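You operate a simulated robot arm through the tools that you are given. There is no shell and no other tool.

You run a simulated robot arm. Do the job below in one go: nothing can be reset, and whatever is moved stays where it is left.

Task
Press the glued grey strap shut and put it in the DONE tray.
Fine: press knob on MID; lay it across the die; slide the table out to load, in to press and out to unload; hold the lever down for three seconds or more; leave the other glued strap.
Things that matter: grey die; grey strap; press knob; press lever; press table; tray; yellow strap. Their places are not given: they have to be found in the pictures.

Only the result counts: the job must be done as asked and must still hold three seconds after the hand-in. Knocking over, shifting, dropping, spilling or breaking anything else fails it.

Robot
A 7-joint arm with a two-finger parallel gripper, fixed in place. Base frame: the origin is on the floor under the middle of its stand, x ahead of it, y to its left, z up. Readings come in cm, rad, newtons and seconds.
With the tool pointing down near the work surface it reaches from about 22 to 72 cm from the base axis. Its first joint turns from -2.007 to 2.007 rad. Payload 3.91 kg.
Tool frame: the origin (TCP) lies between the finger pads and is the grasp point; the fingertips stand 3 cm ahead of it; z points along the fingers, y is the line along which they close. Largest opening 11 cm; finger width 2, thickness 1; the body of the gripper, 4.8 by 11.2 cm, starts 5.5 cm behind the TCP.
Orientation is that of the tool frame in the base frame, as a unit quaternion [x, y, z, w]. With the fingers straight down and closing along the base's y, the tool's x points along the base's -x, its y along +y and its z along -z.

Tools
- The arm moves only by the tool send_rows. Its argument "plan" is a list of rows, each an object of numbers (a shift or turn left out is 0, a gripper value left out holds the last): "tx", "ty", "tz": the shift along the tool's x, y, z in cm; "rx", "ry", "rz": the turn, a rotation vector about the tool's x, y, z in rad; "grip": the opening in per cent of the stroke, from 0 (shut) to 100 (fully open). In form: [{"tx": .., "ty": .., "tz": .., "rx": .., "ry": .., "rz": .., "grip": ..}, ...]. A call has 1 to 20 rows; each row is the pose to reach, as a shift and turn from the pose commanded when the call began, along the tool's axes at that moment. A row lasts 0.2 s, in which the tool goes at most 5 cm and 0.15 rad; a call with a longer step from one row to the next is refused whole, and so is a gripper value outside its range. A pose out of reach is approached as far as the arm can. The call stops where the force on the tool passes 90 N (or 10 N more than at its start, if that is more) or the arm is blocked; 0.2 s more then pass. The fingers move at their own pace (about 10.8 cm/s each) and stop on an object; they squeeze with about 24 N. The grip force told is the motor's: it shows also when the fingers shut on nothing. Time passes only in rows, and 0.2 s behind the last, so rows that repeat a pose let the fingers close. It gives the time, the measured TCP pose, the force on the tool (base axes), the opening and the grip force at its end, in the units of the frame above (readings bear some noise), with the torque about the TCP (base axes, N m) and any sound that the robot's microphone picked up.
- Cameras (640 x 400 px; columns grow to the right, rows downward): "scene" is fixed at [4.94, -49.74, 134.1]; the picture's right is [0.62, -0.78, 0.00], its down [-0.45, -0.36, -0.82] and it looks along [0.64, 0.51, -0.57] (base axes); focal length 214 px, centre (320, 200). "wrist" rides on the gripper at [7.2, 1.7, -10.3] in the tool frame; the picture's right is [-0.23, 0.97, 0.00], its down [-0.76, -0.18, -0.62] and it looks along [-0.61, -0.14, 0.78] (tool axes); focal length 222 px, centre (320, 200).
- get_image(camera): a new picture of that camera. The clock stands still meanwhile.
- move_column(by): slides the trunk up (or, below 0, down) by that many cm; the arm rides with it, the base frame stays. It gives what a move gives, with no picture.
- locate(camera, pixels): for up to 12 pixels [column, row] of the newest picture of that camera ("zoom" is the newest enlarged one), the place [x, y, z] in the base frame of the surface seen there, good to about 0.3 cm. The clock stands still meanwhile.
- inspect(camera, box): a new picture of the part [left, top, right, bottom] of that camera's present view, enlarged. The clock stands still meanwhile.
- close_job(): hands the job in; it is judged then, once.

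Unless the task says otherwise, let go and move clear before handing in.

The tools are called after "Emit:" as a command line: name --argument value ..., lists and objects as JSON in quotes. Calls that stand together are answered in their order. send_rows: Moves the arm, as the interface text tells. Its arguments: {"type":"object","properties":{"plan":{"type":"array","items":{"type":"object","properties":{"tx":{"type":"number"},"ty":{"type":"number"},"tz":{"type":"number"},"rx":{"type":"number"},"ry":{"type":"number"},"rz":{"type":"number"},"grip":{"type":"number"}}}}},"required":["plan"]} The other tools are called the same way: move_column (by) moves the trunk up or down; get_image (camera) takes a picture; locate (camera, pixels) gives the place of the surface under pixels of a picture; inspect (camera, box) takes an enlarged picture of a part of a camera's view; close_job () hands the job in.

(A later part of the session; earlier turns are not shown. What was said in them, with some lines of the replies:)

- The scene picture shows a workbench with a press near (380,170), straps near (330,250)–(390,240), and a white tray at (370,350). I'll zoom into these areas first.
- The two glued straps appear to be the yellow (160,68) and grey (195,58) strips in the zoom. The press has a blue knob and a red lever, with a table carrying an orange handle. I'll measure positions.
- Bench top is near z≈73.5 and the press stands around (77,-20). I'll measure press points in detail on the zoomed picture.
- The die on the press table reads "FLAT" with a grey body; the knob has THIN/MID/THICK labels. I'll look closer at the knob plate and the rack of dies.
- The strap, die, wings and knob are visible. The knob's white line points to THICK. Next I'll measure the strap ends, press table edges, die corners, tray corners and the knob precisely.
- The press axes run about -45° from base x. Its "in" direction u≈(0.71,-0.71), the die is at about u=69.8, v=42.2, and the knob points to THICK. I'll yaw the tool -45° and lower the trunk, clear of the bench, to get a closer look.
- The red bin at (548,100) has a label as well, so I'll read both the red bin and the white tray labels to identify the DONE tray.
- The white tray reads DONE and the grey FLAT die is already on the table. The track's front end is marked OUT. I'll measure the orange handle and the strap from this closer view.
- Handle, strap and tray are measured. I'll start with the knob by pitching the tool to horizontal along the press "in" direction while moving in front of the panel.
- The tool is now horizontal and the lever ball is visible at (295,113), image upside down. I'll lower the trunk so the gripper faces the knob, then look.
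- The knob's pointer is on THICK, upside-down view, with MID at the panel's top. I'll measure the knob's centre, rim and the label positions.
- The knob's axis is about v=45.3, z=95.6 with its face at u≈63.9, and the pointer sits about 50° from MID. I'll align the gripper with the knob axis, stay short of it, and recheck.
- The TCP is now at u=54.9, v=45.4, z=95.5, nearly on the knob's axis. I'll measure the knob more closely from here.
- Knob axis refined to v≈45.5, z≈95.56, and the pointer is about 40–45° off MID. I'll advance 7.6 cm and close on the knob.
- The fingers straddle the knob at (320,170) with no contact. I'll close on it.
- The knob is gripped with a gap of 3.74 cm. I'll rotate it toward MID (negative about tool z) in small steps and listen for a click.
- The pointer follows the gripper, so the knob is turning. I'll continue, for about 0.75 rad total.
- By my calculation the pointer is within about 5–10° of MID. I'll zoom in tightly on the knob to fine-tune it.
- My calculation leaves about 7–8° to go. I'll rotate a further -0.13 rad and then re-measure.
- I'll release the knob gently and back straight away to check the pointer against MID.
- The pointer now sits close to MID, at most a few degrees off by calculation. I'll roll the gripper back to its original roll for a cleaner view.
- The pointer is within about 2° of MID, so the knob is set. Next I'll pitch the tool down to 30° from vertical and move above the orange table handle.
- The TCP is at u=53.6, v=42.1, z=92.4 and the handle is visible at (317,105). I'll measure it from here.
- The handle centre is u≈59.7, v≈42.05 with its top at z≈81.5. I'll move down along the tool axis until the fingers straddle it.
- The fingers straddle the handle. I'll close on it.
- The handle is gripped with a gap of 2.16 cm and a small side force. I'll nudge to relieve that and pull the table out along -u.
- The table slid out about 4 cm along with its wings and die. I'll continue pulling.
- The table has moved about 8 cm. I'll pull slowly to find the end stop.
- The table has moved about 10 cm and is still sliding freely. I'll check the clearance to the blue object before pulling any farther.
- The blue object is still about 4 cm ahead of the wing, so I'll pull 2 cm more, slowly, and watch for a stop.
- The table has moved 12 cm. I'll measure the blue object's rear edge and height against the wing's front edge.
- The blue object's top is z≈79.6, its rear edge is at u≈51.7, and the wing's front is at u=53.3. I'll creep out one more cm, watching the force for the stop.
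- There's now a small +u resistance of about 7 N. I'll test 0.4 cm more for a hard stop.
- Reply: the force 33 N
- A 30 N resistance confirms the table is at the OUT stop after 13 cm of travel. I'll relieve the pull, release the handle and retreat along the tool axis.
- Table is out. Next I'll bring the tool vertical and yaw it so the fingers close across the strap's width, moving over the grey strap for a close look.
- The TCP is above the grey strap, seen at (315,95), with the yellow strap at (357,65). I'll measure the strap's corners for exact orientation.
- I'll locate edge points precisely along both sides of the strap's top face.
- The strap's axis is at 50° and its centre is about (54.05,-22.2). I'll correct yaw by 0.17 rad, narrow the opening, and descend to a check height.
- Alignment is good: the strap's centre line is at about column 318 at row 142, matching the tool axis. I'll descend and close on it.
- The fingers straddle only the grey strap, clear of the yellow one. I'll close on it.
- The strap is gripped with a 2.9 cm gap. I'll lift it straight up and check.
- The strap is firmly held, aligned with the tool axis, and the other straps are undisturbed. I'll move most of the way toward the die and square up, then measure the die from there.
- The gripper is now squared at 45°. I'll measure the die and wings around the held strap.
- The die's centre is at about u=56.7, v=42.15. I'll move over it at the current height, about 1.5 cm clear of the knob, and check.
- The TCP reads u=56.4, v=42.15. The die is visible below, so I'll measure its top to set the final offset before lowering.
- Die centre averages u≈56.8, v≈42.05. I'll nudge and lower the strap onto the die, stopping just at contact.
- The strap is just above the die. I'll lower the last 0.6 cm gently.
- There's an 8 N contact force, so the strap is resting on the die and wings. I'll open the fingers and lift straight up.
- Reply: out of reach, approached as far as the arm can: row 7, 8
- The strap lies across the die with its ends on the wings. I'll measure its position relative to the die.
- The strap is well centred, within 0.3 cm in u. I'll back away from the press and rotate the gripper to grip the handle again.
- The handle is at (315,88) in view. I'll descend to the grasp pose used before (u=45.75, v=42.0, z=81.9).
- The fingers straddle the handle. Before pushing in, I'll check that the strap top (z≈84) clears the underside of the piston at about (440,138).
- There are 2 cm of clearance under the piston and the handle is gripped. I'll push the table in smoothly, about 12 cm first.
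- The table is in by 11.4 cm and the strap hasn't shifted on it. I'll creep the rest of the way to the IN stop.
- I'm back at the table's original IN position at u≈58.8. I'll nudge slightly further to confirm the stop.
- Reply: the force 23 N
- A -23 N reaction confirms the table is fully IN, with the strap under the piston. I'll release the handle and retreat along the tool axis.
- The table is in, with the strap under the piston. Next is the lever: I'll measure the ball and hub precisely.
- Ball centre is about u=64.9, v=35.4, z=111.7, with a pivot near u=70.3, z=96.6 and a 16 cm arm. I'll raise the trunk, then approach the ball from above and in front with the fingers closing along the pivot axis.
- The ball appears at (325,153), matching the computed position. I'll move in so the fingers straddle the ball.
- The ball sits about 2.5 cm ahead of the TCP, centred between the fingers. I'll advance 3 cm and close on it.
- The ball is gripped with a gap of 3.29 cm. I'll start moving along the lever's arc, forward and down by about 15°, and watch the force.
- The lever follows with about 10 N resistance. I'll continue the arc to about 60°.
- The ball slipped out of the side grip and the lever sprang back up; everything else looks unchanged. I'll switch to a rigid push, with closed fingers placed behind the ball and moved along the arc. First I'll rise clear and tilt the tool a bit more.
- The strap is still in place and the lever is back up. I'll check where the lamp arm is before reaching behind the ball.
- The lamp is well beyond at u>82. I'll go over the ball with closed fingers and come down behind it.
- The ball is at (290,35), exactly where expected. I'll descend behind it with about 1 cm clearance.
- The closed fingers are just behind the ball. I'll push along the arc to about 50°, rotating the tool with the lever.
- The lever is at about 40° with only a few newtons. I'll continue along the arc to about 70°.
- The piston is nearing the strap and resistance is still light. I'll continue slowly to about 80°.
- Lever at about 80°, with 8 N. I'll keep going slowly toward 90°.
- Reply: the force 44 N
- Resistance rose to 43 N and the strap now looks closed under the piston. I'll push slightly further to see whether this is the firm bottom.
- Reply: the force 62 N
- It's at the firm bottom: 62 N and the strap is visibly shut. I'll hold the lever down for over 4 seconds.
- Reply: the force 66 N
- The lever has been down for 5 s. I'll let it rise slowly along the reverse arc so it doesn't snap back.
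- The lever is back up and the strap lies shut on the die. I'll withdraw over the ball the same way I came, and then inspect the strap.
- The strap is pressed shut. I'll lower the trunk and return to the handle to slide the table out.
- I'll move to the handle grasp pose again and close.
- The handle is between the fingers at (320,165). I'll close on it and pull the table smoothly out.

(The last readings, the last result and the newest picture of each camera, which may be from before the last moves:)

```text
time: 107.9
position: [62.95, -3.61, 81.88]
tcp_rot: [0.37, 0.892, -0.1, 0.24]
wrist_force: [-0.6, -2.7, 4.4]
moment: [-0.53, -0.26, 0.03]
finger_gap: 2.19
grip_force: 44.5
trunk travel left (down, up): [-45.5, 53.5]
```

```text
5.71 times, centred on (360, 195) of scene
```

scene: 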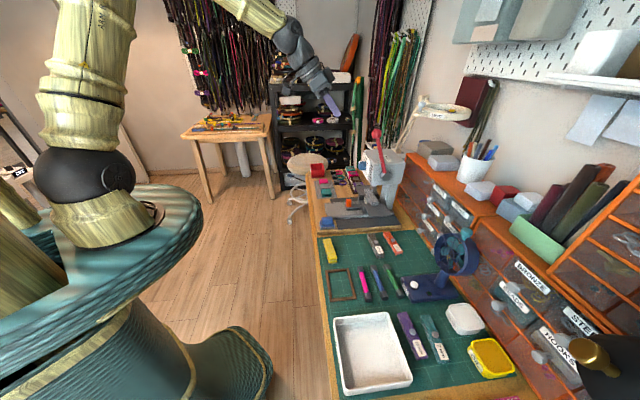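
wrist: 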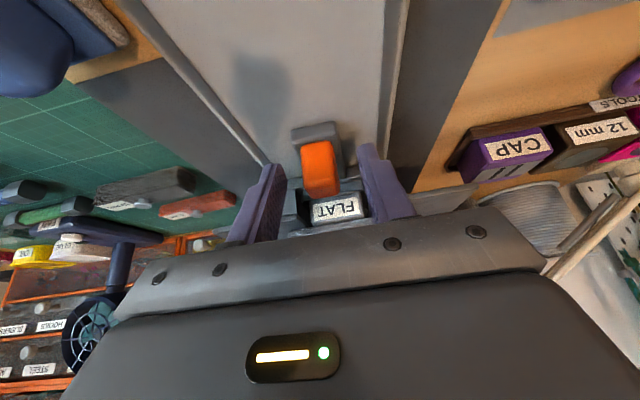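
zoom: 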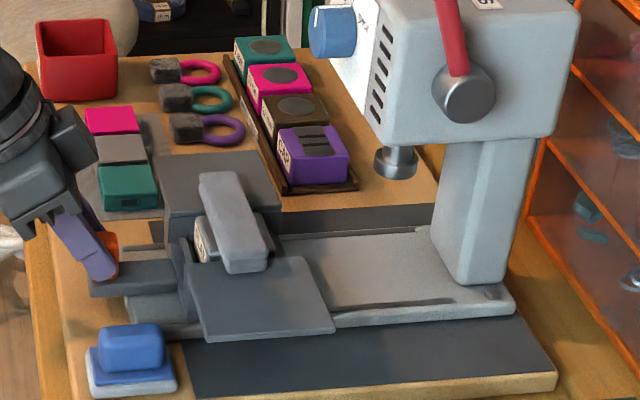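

The table is out by 11.7 cm with the strap riding along. I'll creep to the OUT stop.

Emit:
send_rows --plan '[{"tx": 0.26, "tz": -0.15}, {"tx": 0.52, "tz": -0.3}, {"tx": 0.78, "tz": -0.45}, {"tx": 1.04, "tz": -0.6}, {"tx": 1.3, "tz": -0.75}, {"tx": 1.3, "tz": -0.75}]'

```text
time: 109.3
position: [61.92, -2.58, 81.79]
tcp_rot: [0.371, 0.892, -0.099, 0.239]
wrist_force: [6.5, -11.9, -4.7]
moment: [0.09, -0.01, 0.22]
finger_gap: 2.18
grip_force: 45.4
trunk travel left (down, up): [-45.5, 53.5]
```

The stop is reached again, with a 13 N resistance. I'll release the handle, retreat, and turn toward the strap.

Emit:
send_rows --plan '[{"tx": -0.12, "tz": 0.07}, {"tx": -0.12, "tz": 0.07, "grip": 45}, {"tx": -0.12, "tz": 0.07, "grip": 45}, {"tx": -0.12, "tz": 0.07, "grip": 45}, {"tx": -0.12, "tz": -3}, {"tx": -0.12, "tz": -7}, {"tx": -0.12, "tz": -10}, {"tx": -0.12, "tz": -10}]'

Emit:
send_rows --plan '[{"ry": 0.14}, {"ry": 0.28}, {"ry": 0.42}, {"ry": 0.524}, {"ry": 0.524}]'

Emit:
get_image --camera "wrist"

Emit:
inspect --camera "scene" --box '[315, 165, 395, 235]'

```text
time: 111.1
position: [58.18, 0.98, 90.8]
tcp_rot: [0.369, 0.892, -0.099, 0.24]
wrist_force: [-0.7, -0.3, 0.3]
moment: [0.0, 0.01, 0.03]
finger_gap: 4.94
grip_force: 0.1
trunk travel left (down, up): [-45.5, 53.5]
```

```text
time: 112.3
position: [58.31, 1.03, 90.51]
tcp_rot: [0.383, 0.924, -0.001, 0.0]
wrist_force: [-0.1, -0.7, -0.3]
moment: [0.02, 0.0, -0.02]
finger_gap: 4.95
grip_force: 0.1
trunk travel left (down, up): [-45.5, 53.5]
```

```text
taken
```

wrist: 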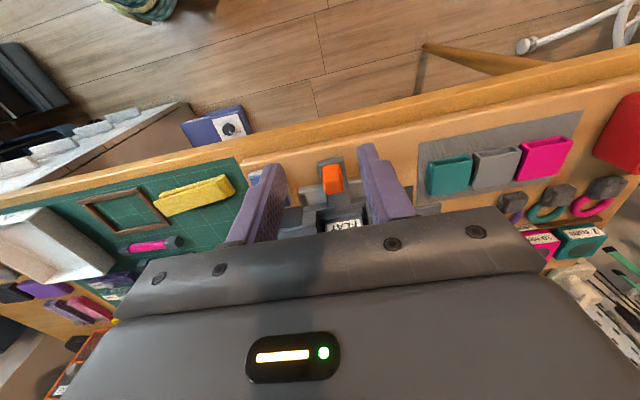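

```text
5.71 times, centred on (355, 200) of scene
```

zoom: 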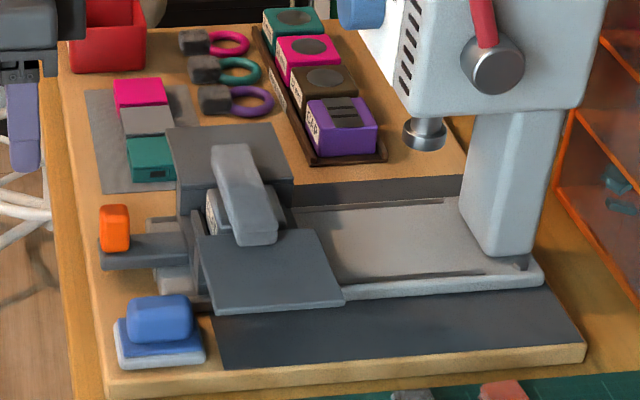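

The strap, now shut, rests on the die at the OUT position. I'll locate its edges and rotate the gripper back to the strap-grip orientation.

Emit:
locate --camera "zoom" --pixels '[[213, 152], [243, 146], [275, 225], [240, 232], [230, 155], [255, 222], [245, 190], [228, 195], [262, 190], [258, 240], [225, 175], [255, 175]]'

Emit:
send_rows --plan '[{"rz": -0.14}, {"rz": -0.28}, {"rz": -0.42}, {"rz": -0.56}, {"rz": -0.7}, {"rz": -0.84}, {"rz": -0.98}, {"rz": -1.12}, {"rz": -1.26}, {"rz": -1.4}, {"rz": -1.54}, {"rz": -1.571}, {"rz": -1.571}]'

Emit:
get_image --camera "wrist"

```text
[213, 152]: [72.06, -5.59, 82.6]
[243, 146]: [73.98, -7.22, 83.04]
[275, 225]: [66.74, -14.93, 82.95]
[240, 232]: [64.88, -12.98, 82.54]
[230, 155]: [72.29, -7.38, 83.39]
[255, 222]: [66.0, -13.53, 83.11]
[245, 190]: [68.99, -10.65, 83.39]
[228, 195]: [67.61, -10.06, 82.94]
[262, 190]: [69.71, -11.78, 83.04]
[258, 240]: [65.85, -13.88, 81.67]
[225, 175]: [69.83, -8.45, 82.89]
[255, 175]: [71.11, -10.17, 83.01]
```

```text
time: 115.1
position: [58.46, 1.14, 90.5]
tcp_rot: [-0.384, 0.924, 0.0, 0.0]
wrist_force: [0.2, 0.1, 0.0]
moment: [0.0, -0.01, -0.03]
finger_gap: 4.94
grip_force: 0.1
trunk travel left (down, up): [-45.5, 53.5]
```

```text
taken
```

wrist: 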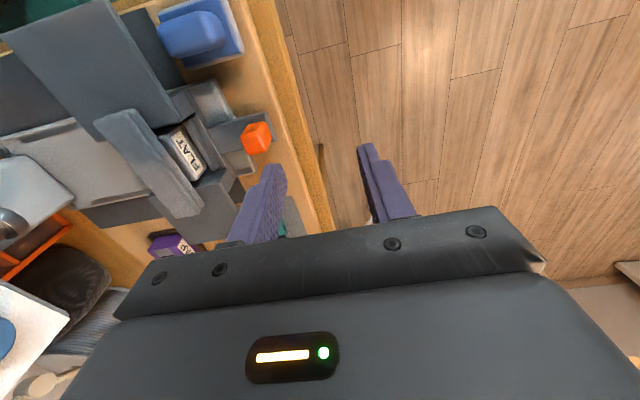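

The strap's centre is u≈56.3, v≈41.9 with its top at z≈83.1. I'll move above it at the current height.

Emit:
send_rows --plan '[{"ty": -2.5}, {"ty": -5}, {"ty": -8}, {"ty": -11}, {"ty": -14}, {"ty": -15.75}, {"ty": -15.75}]'

Emit:
get_image --camera "wrist"

```text
time: 116.7
position: [69.48, -10.16, 90.67]
tcp_rot: [-0.383, 0.924, 0.001, 0.0]
wrist_force: [0.4, 0.4, -0.3]
moment: [0.01, 0.05, -0.04]
finger_gap: 4.97
grip_force: 0.0
trunk travel left (down, up): [-45.5, 53.5]
```

```text
taken
```

wrist: 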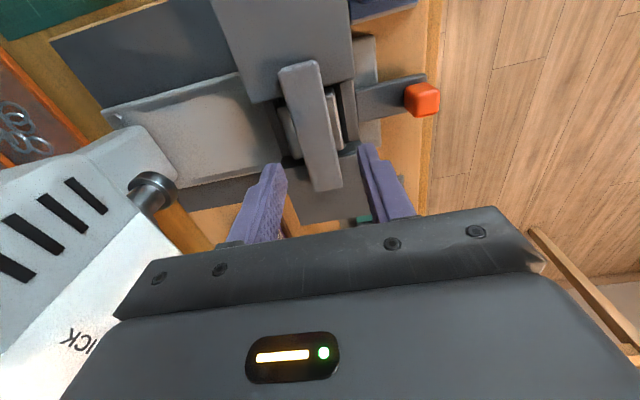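

I'll zoom to check lateral centring before descending.

Emit:
inspect --camera "wrist" --box '[260, 40, 380, 200]'

Emit:
locate --camera "zoom" --pixels '[[283, 130], [325, 120], [305, 125], [300, 200], [345, 190], [323, 195], [320, 280], [358, 270], [340, 275], [335, 360], [370, 350], [290, 90]]'

```text
2.50 times, centred on (320, 120) of wrist
```

zoom: 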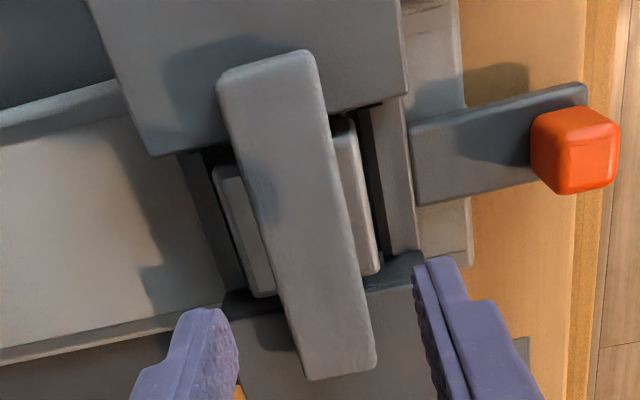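

```text
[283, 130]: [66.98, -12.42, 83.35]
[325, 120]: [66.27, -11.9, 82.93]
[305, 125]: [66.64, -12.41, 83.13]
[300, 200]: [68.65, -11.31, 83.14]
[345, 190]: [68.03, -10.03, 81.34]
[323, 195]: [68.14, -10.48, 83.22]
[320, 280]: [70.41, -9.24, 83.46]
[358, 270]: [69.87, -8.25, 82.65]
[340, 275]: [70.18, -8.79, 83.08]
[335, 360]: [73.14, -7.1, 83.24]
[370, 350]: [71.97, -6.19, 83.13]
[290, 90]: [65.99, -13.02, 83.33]
```

The centring is within 0.1 cm. I'll descend and grip the strap.

Emit:
send_rows --plan '[{"ty": -0.1, "tz": 2.5}, {"ty": -0.1, "tz": 4.5}, {"ty": -0.1, "tz": 5.7}, {"ty": -0.1, "tz": 6.05}, {"ty": -0.1, "tz": 6.05}]'

Emit:
inspect --camera "scene" --box '[335, 185, 380, 225]'

Emit:
get_image --camera "wrist"

```text
time: 117.9
position: [69.62, -10.13, 84.63]
tcp_rot: [-0.383, 0.924, 0.0, 0.0]
wrist_force: [-0.3, -0.1, 0.0]
moment: [0.01, -0.01, -0.02]
finger_gap: 4.97
grip_force: 0.0
trunk travel left (down, up): [-45.5, 53.5]
```

```text
10.00 times, centred on (358, 205) of scene
```

zoom: 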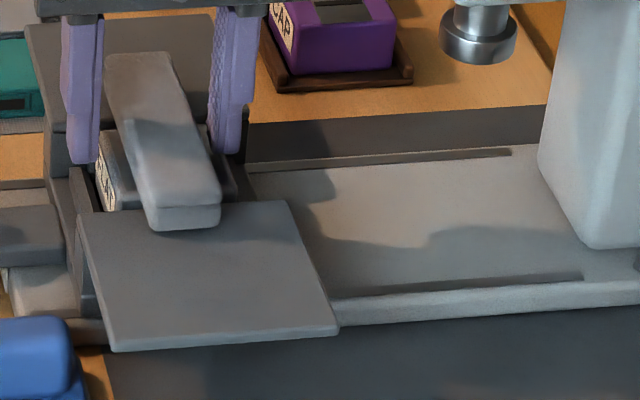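

```text
taken
```

wrist: 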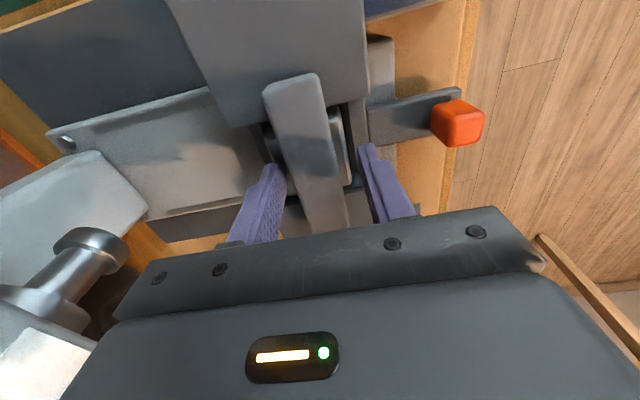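

The strap is between the fingers. I'll close, then lift slowly.

Emit:
send_rows --plan '[{"grip": 30}, {"grip": 15}, {"grip": 0}, {"grip": 0}, {"grip": 0}, {"grip": 0}]'

Emit:
send_rows --plan '[{"tz": -0.5}, {"tz": -1.5}, {"tz": -3}, {"tz": -4.5}, {"tz": -5.5}, {"tz": -5.5}]'

Emit:
get_image --camera "wrist"

Emit:
inspect --camera "scene" --box '[325, 165, 395, 230]'

```text
time: 119.3
position: [69.55, -10.17, 84.7]
tcp_rot: [-0.383, 0.924, 0.001, -0.001]
wrist_force: [-0.4, 0.6, 0.0]
moment: [0.01, 0.0, 0.01]
finger_gap: 2.91
grip_force: 23.6
trunk travel left (down, up): [-45.5, 53.5]
```

```text
time: 120.7
position: [69.67, -10.08, 90.13]
tcp_rot: [-0.384, 0.924, 0.0, 0.0]
wrist_force: [-0.5, 0.0, 0.0]
moment: [-0.05, 0.0, 0.01]
finger_gap: 2.89
grip_force: 23.5
trunk travel left (down, up): [-45.5, 53.5]
```

```text
taken
```

wrist: 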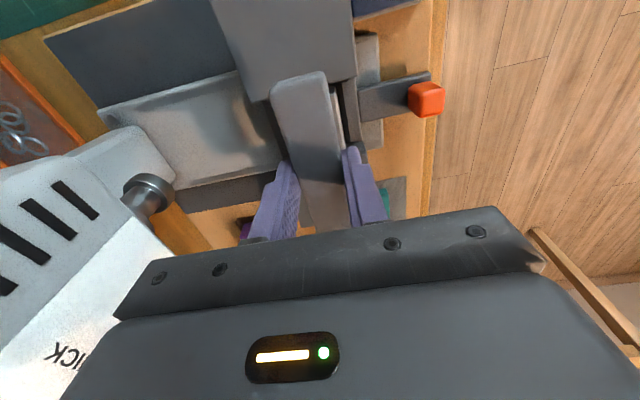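

```text
6.15 times, centred on (360, 198) of scene
```

zoom: 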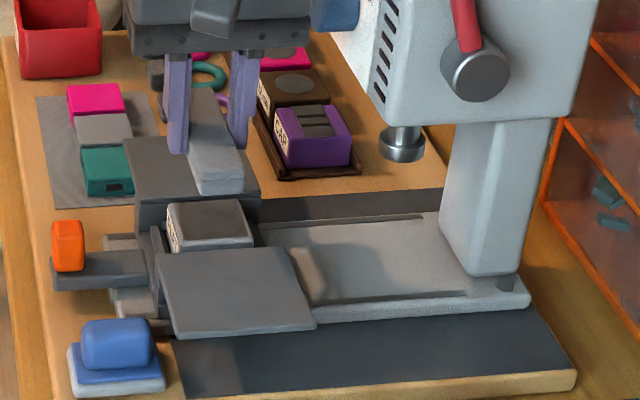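

The strap is out of the press, shut, and held firmly. Before carrying it to the DONE tray, I'll check the heights of items near the path, including the fan.

Emit:
get_image --camera "scene"

Emit:
locate --camera "scene" --pixels '[[455, 240], [430, 285], [400, 290], [470, 262], [365, 285], [342, 285], [335, 320], [388, 320], [412, 380], [345, 392], [370, 350], [462, 318]]'

```text
taken
```

scene: 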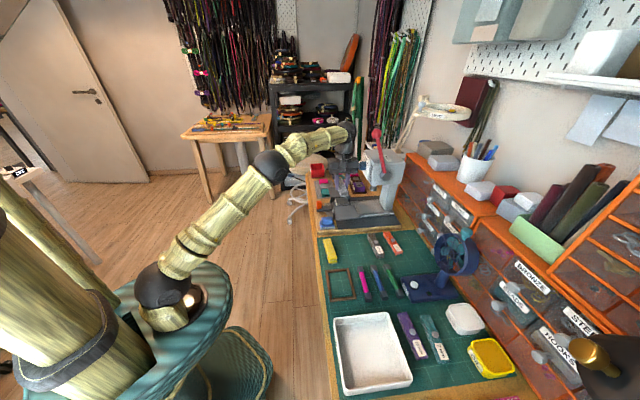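

```text
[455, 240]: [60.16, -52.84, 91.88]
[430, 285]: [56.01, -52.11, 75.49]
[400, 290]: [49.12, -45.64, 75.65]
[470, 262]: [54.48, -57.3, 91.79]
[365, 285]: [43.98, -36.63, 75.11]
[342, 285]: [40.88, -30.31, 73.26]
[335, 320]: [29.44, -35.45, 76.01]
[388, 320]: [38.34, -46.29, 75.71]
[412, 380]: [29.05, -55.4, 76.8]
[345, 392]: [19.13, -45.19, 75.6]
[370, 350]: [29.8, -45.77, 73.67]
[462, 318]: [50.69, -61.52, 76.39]
```

The path at u≈52–56 is clear: the fan is at u≈80 and everything under the path is below z=82. I'll carry the strap along the bench toward the tray, first half.

Emit:
send_rows --plan '[{"ty": 1.5, "tx": 0.5}, {"ty": 3.0, "tx": 2}, {"ty": 3.7, "tx": 4.5}, {"ty": 3.7, "tx": 7, "rz": 0.04}, {"ty": 3.7, "tx": 9.5, "rz": 0.08}, {"ty": 3.7, "tx": 12, "rz": 0.12}, {"ty": 3.7, "tx": 14.5, "rz": 0.17}, {"ty": 3.7, "tx": 17, "rz": 0.22}, {"ty": 3.7, "tx": 19.5, "rz": 0.27}, {"ty": 3.7, "tx": 22, "rz": 0.32}, {"ty": 3.7, "tx": 24.5, "rz": 0.36}, {"ty": 3.7, "tx": 26, "rz": 0.39}, {"ty": 3.7, "tx": 26, "rz": 0.39}]'

Emit:
get_image --camera "scene"

Emit:
get_image --camera "wrist"

```text
time: 123.5
position: [48.52, -25.96, 90.04]
tcp_rot: [-0.196, 0.981, 0.001, 0.0]
wrist_force: [-0.8, -1.4, -0.3]
moment: [0.06, -0.01, -0.05]
finger_gap: 2.88
grip_force: 24.6
trunk travel left (down, up): [-45.5, 53.5]
```

```text
taken
```

scene: 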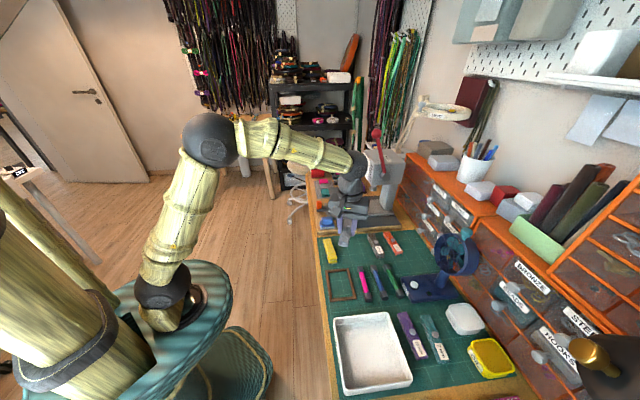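

```text
taken
```

wrist: 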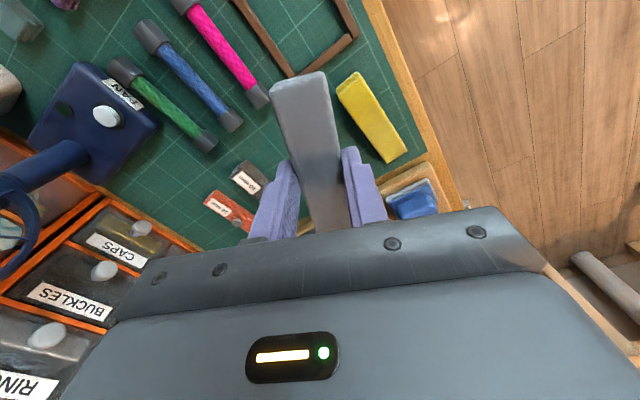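

Halfway there with the strap steady. I'll continue to above the tray's centre at (29.3,-45.3).

Emit:
send_rows --plan '[{"tx": 1.5, "ty": -0.62, "rz": 0.03}, {"tx": 3.8, "ty": -1.57, "rz": 0.07}, {"tx": 6.1, "ty": -2.52, "rz": 0.11}, {"tx": 8.4, "ty": -3.47, "rz": 0.15}, {"tx": 10.7, "ty": -4.42, "rz": 0.19}, {"tx": 13.0, "ty": -5.37, "rz": 0.23}, {"tx": 15.3, "ty": -6.34, "rz": 0.27}, {"tx": 17.6, "ty": -7.3, "rz": 0.31}, {"tx": 19.9, "ty": -8.25, "rz": 0.35}, {"tx": 22.2, "ty": -9.2, "rz": 0.38}, {"tx": 24.3, "ty": -10.1, "rz": 0.39}, {"tx": 25.15, "ty": -10.43, "rz": 0.39}, {"tx": 25.15, "ty": -10.43, "rz": 0.39}]'

Emit:
get_image --camera "scene"

Emit:
get_image --camera "wrist"

```text
time: 126.3
position: [29.29, -45.15, 90.13]
tcp_rot: [-0.003, 1.0, 0.0, 0.0]
wrist_force: [0.2, 0.4, -0.5]
moment: [0.0, -0.03, -0.01]
finger_gap: 2.91
grip_force: 24.3
trunk travel left (down, up): [-45.5, 53.5]
```

```text
taken
```

scene: 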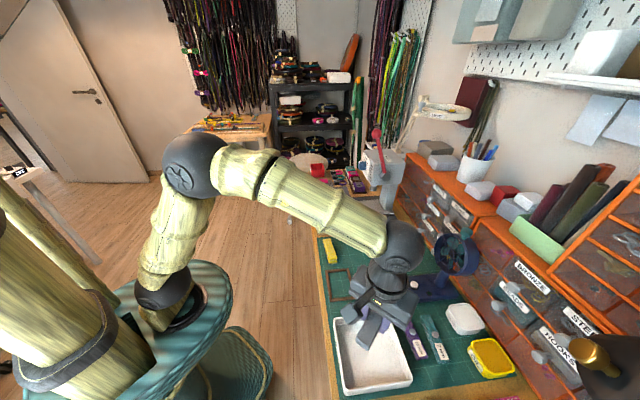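

```text
taken
```

wrist: 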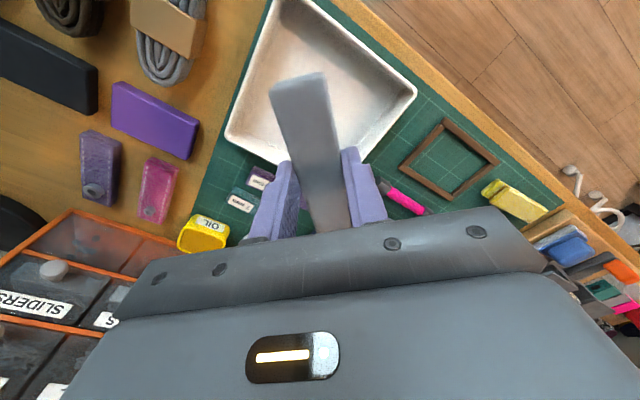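

The gripper is over the tray's centre. I'll lower the strap toward the floor of the tray.

Emit:
send_rows --plan '[{"tz": 2}, {"tz": 5}, {"tz": 8}, {"tz": 10.5}, {"tz": 12}, {"tz": 12}]'

Emit:
inspect --camera "scene" --box '[320, 270, 440, 400]'

Emit:
get_image --camera "wrist"

```text
time: 127.7
position: [29.35, -45.28, 78.03]
tcp_rot: [-0.002, 1.0, 0.0, -0.001]
wrist_force: [-0.6, -0.5, -0.1]
moment: [-0.01, -0.02, -0.01]
finger_gap: 2.89
grip_force: 24.1
trunk travel left (down, up): [-45.5, 53.5]
```

```text
3.08 times, centred on (380, 335) of scene
```

zoom: 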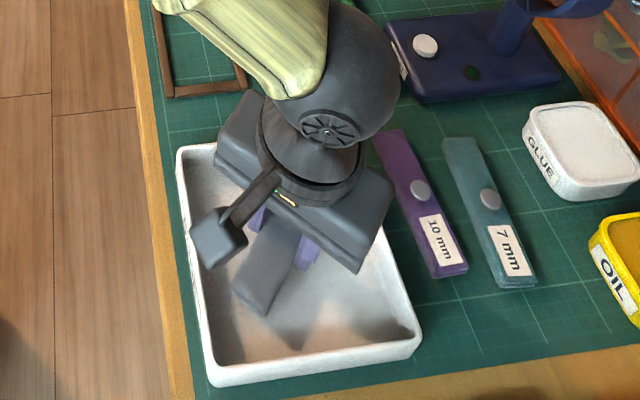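

```text
taken
```

wrist: 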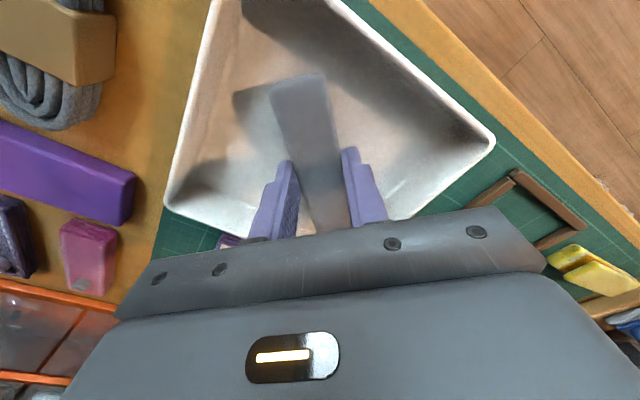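

The strap is inside the tray, about 0.6 cm above its floor. I'll lower the last bit until I feel contact.

Emit:
send_rows --plan '[{"tz": 0.2}, {"tz": 0.4}, {"tz": 0.55}, {"tz": 0.55}]'

```text
time: 128.7
position: [29.38, -45.16, 77.43]
tcp_rot: [-0.003, 1.0, 0.0, 0.0]
wrist_force: [0.6, 0.3, -0.2]
moment: [-0.01, 0.01, 0.0]
finger_gap: 2.89
grip_force: 24.1
trunk travel left (down, up): [-45.5, 53.5]
```

No contact yet at z=77.4. I'll go down a little more in small steps.

Emit:
send_rows --plan '[{"tz": 0.12}, {"tz": 0.24}, {"tz": 0.36}, {"tz": 0.36}]'

```text
time: 129.7
position: [29.37, -45.18, 77.32]
tcp_rot: [-0.003, 1.0, -0.001, 0.001]
wrist_force: [0.1, 0.5, 6.7]
moment: [0.03, 0.12, -0.02]
finger_gap: 2.89
grip_force: 23.9
trunk travel left (down, up): [-45.5, 53.5]
```

The strap touches the tray floor, at 6.7 N. I'll open the fingers moderately and lift straight up.

Emit:
send_rows --plan '[{"tz": -0.1, "grip": 30}, {"tz": -0.1, "grip": 40}, {"tz": -0.1, "grip": 45}, {"tz": -0.1, "grip": 45}, {"tz": -2, "grip": 45}, {"tz": -5, "grip": 45}, {"tz": -9, "grip": 45}, {"tz": -13, "grip": 45}, {"tz": -13, "grip": 45}]'

Emit:
get_image --camera "wrist"

Emit:
inspect --camera "scene" --box '[320, 270, 440, 400]'

```text
time: 131.7
position: [29.5, -45.14, 90.32]
tcp_rot: [-0.003, 1.0, 0.0, 0.001]
wrist_force: [-0.3, -0.2, 0.6]
moment: [0.01, -0.01, -0.03]
finger_gap: 4.95
grip_force: 0.0
trunk travel left (down, up): [-45.5, 53.5]
```

```text
taken
```

wrist: 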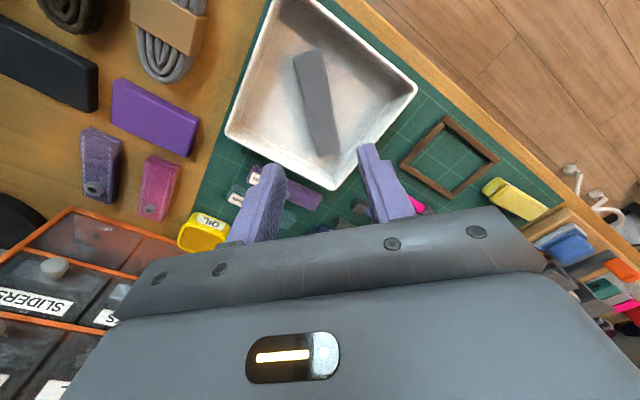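

```text
3.08 times, centred on (380, 335) of scene
```

zoom: 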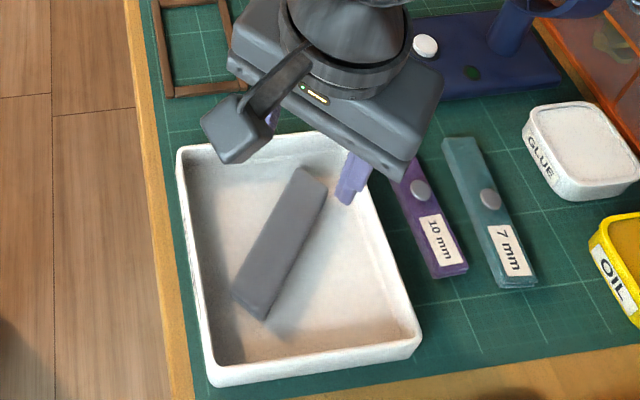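

The strap lies flat in the DONE tray. I'll move the arm up and back clear, then verify the strap is shut and nothing else has shifted.

Emit:
send_rows --plan '[{"tz": -3}, {"tz": -7}, {"tz": -11, "ty": 2}, {"tz": -14, "ty": 5}, {"tz": -14, "ty": 9}, {"tz": -14, "ty": 13}, {"tz": -14, "ty": 17}, {"tz": -14, "ty": 20}, {"tz": -14, "ty": 20}]'

Emit:
get_image --camera "scene"

Emit:
inspect --camera "scene" --box '[325, 300, 425, 400]'

Emit:
inspect --camera "scene" --box '[320, 120, 420, 230]'

Emit:
inspect --camera "scene" --box '[355, 150, 375, 165]'

```text
time: 133.7
position: [29.39, -25.13, 104.33]
tcp_rot: [-0.003, 1.0, -0.001, 0.0]
wrist_force: [-0.1, -0.3, 0.3]
moment: [-0.02, -0.01, -0.02]
finger_gap: 4.95
grip_force: 0.1
trunk travel left (down, up): [-45.5, 53.5]
```

```text
taken
```

scene: 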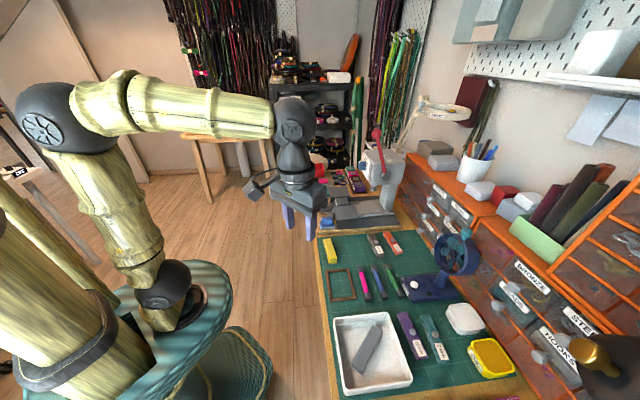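

```text
4.00 times, centred on (375, 350) of scene
```

zoom: 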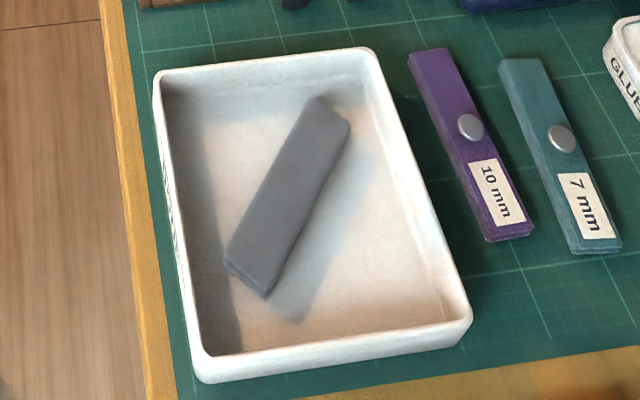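

```text
3.64 times, centred on (370, 175) of scene
```

zoom: 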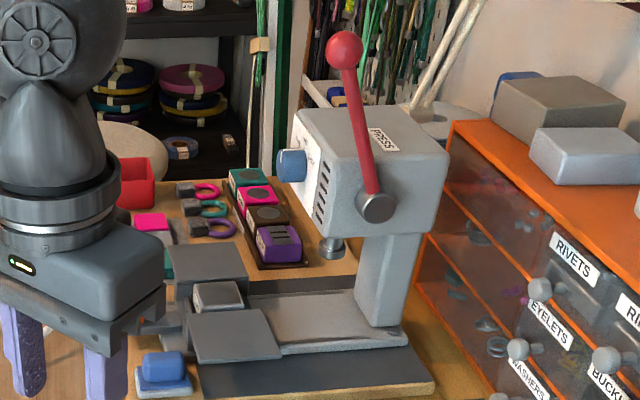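

```text
16.00 times, centred on (365, 158) of scene
```

zoom: 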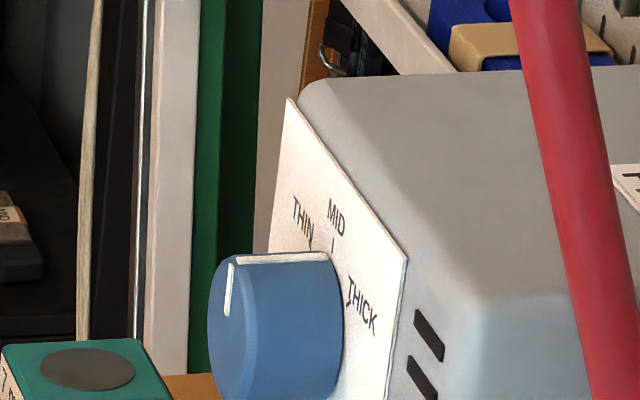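

The strap is in the tray and the knob is still on MID. I'll take a last close look at the strap's edge and the yellow strap.

Emit:
inspect --camera "scene" --box '[345, 315, 385, 380]'

Emit:
locate --camera "zoom" --pixels '[[290, 215], [260, 260], [330, 140], [225, 270], [250, 290], [300, 330]]'

Emit:
inspect --camera "scene" --box '[315, 225, 415, 287]'

```text
6.15 times, centred on (365, 348) of scene
```

zoom: 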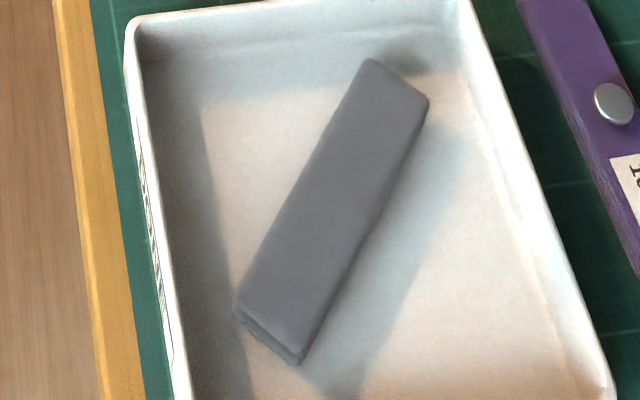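

```text
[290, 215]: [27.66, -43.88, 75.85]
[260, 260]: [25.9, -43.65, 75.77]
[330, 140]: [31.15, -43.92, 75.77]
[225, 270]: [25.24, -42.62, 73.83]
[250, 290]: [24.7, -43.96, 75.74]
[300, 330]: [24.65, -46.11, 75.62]
```

```text
6.40 times, centred on (365, 256) of scene
```

zoom: 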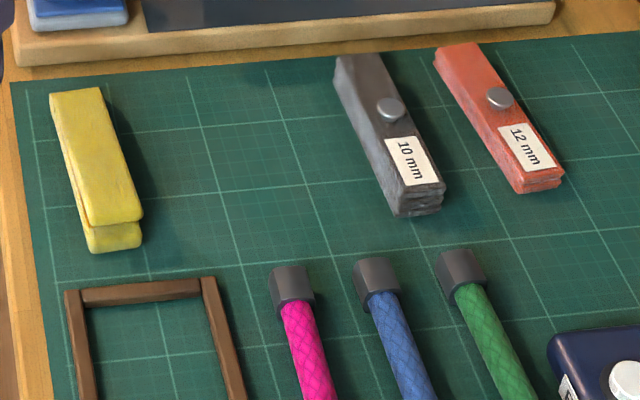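

The grey strap is shut, with even thickness and no glue gap, and it lies flat in the DONE tray. The yellow strap and other items are where they were, the knob reads MID, and the arm is clear, so I'm handing in.

Emit:
close_job

```text
The job is handed in.
```

The grey strap is pressed shut and lying flat in the DONE tray. The job is handed in, but I have not seen the judging result.

- **Knob:** I turned it from THICK to MID, and it was still on MID at the end.
- **Load and press:** With the table out, I laid the strap across the FLAT die, then slid the table in. I held the lever at its bottom stop for about 5 seconds.
- **Lever slip:** On my first try the ball slipped out of the gripper and the lever sprang back up. I then pushed it down with closed fingers instead.
- **Unload:** I eased the lever back up and slid the table out again, where it remains. I then moved the strap to the tray; its thickness is even and no glue gap shows.
- **Other items:** In the final pictures the yellow glued strap and the other items look unmoved. The arm is clear of the bench.
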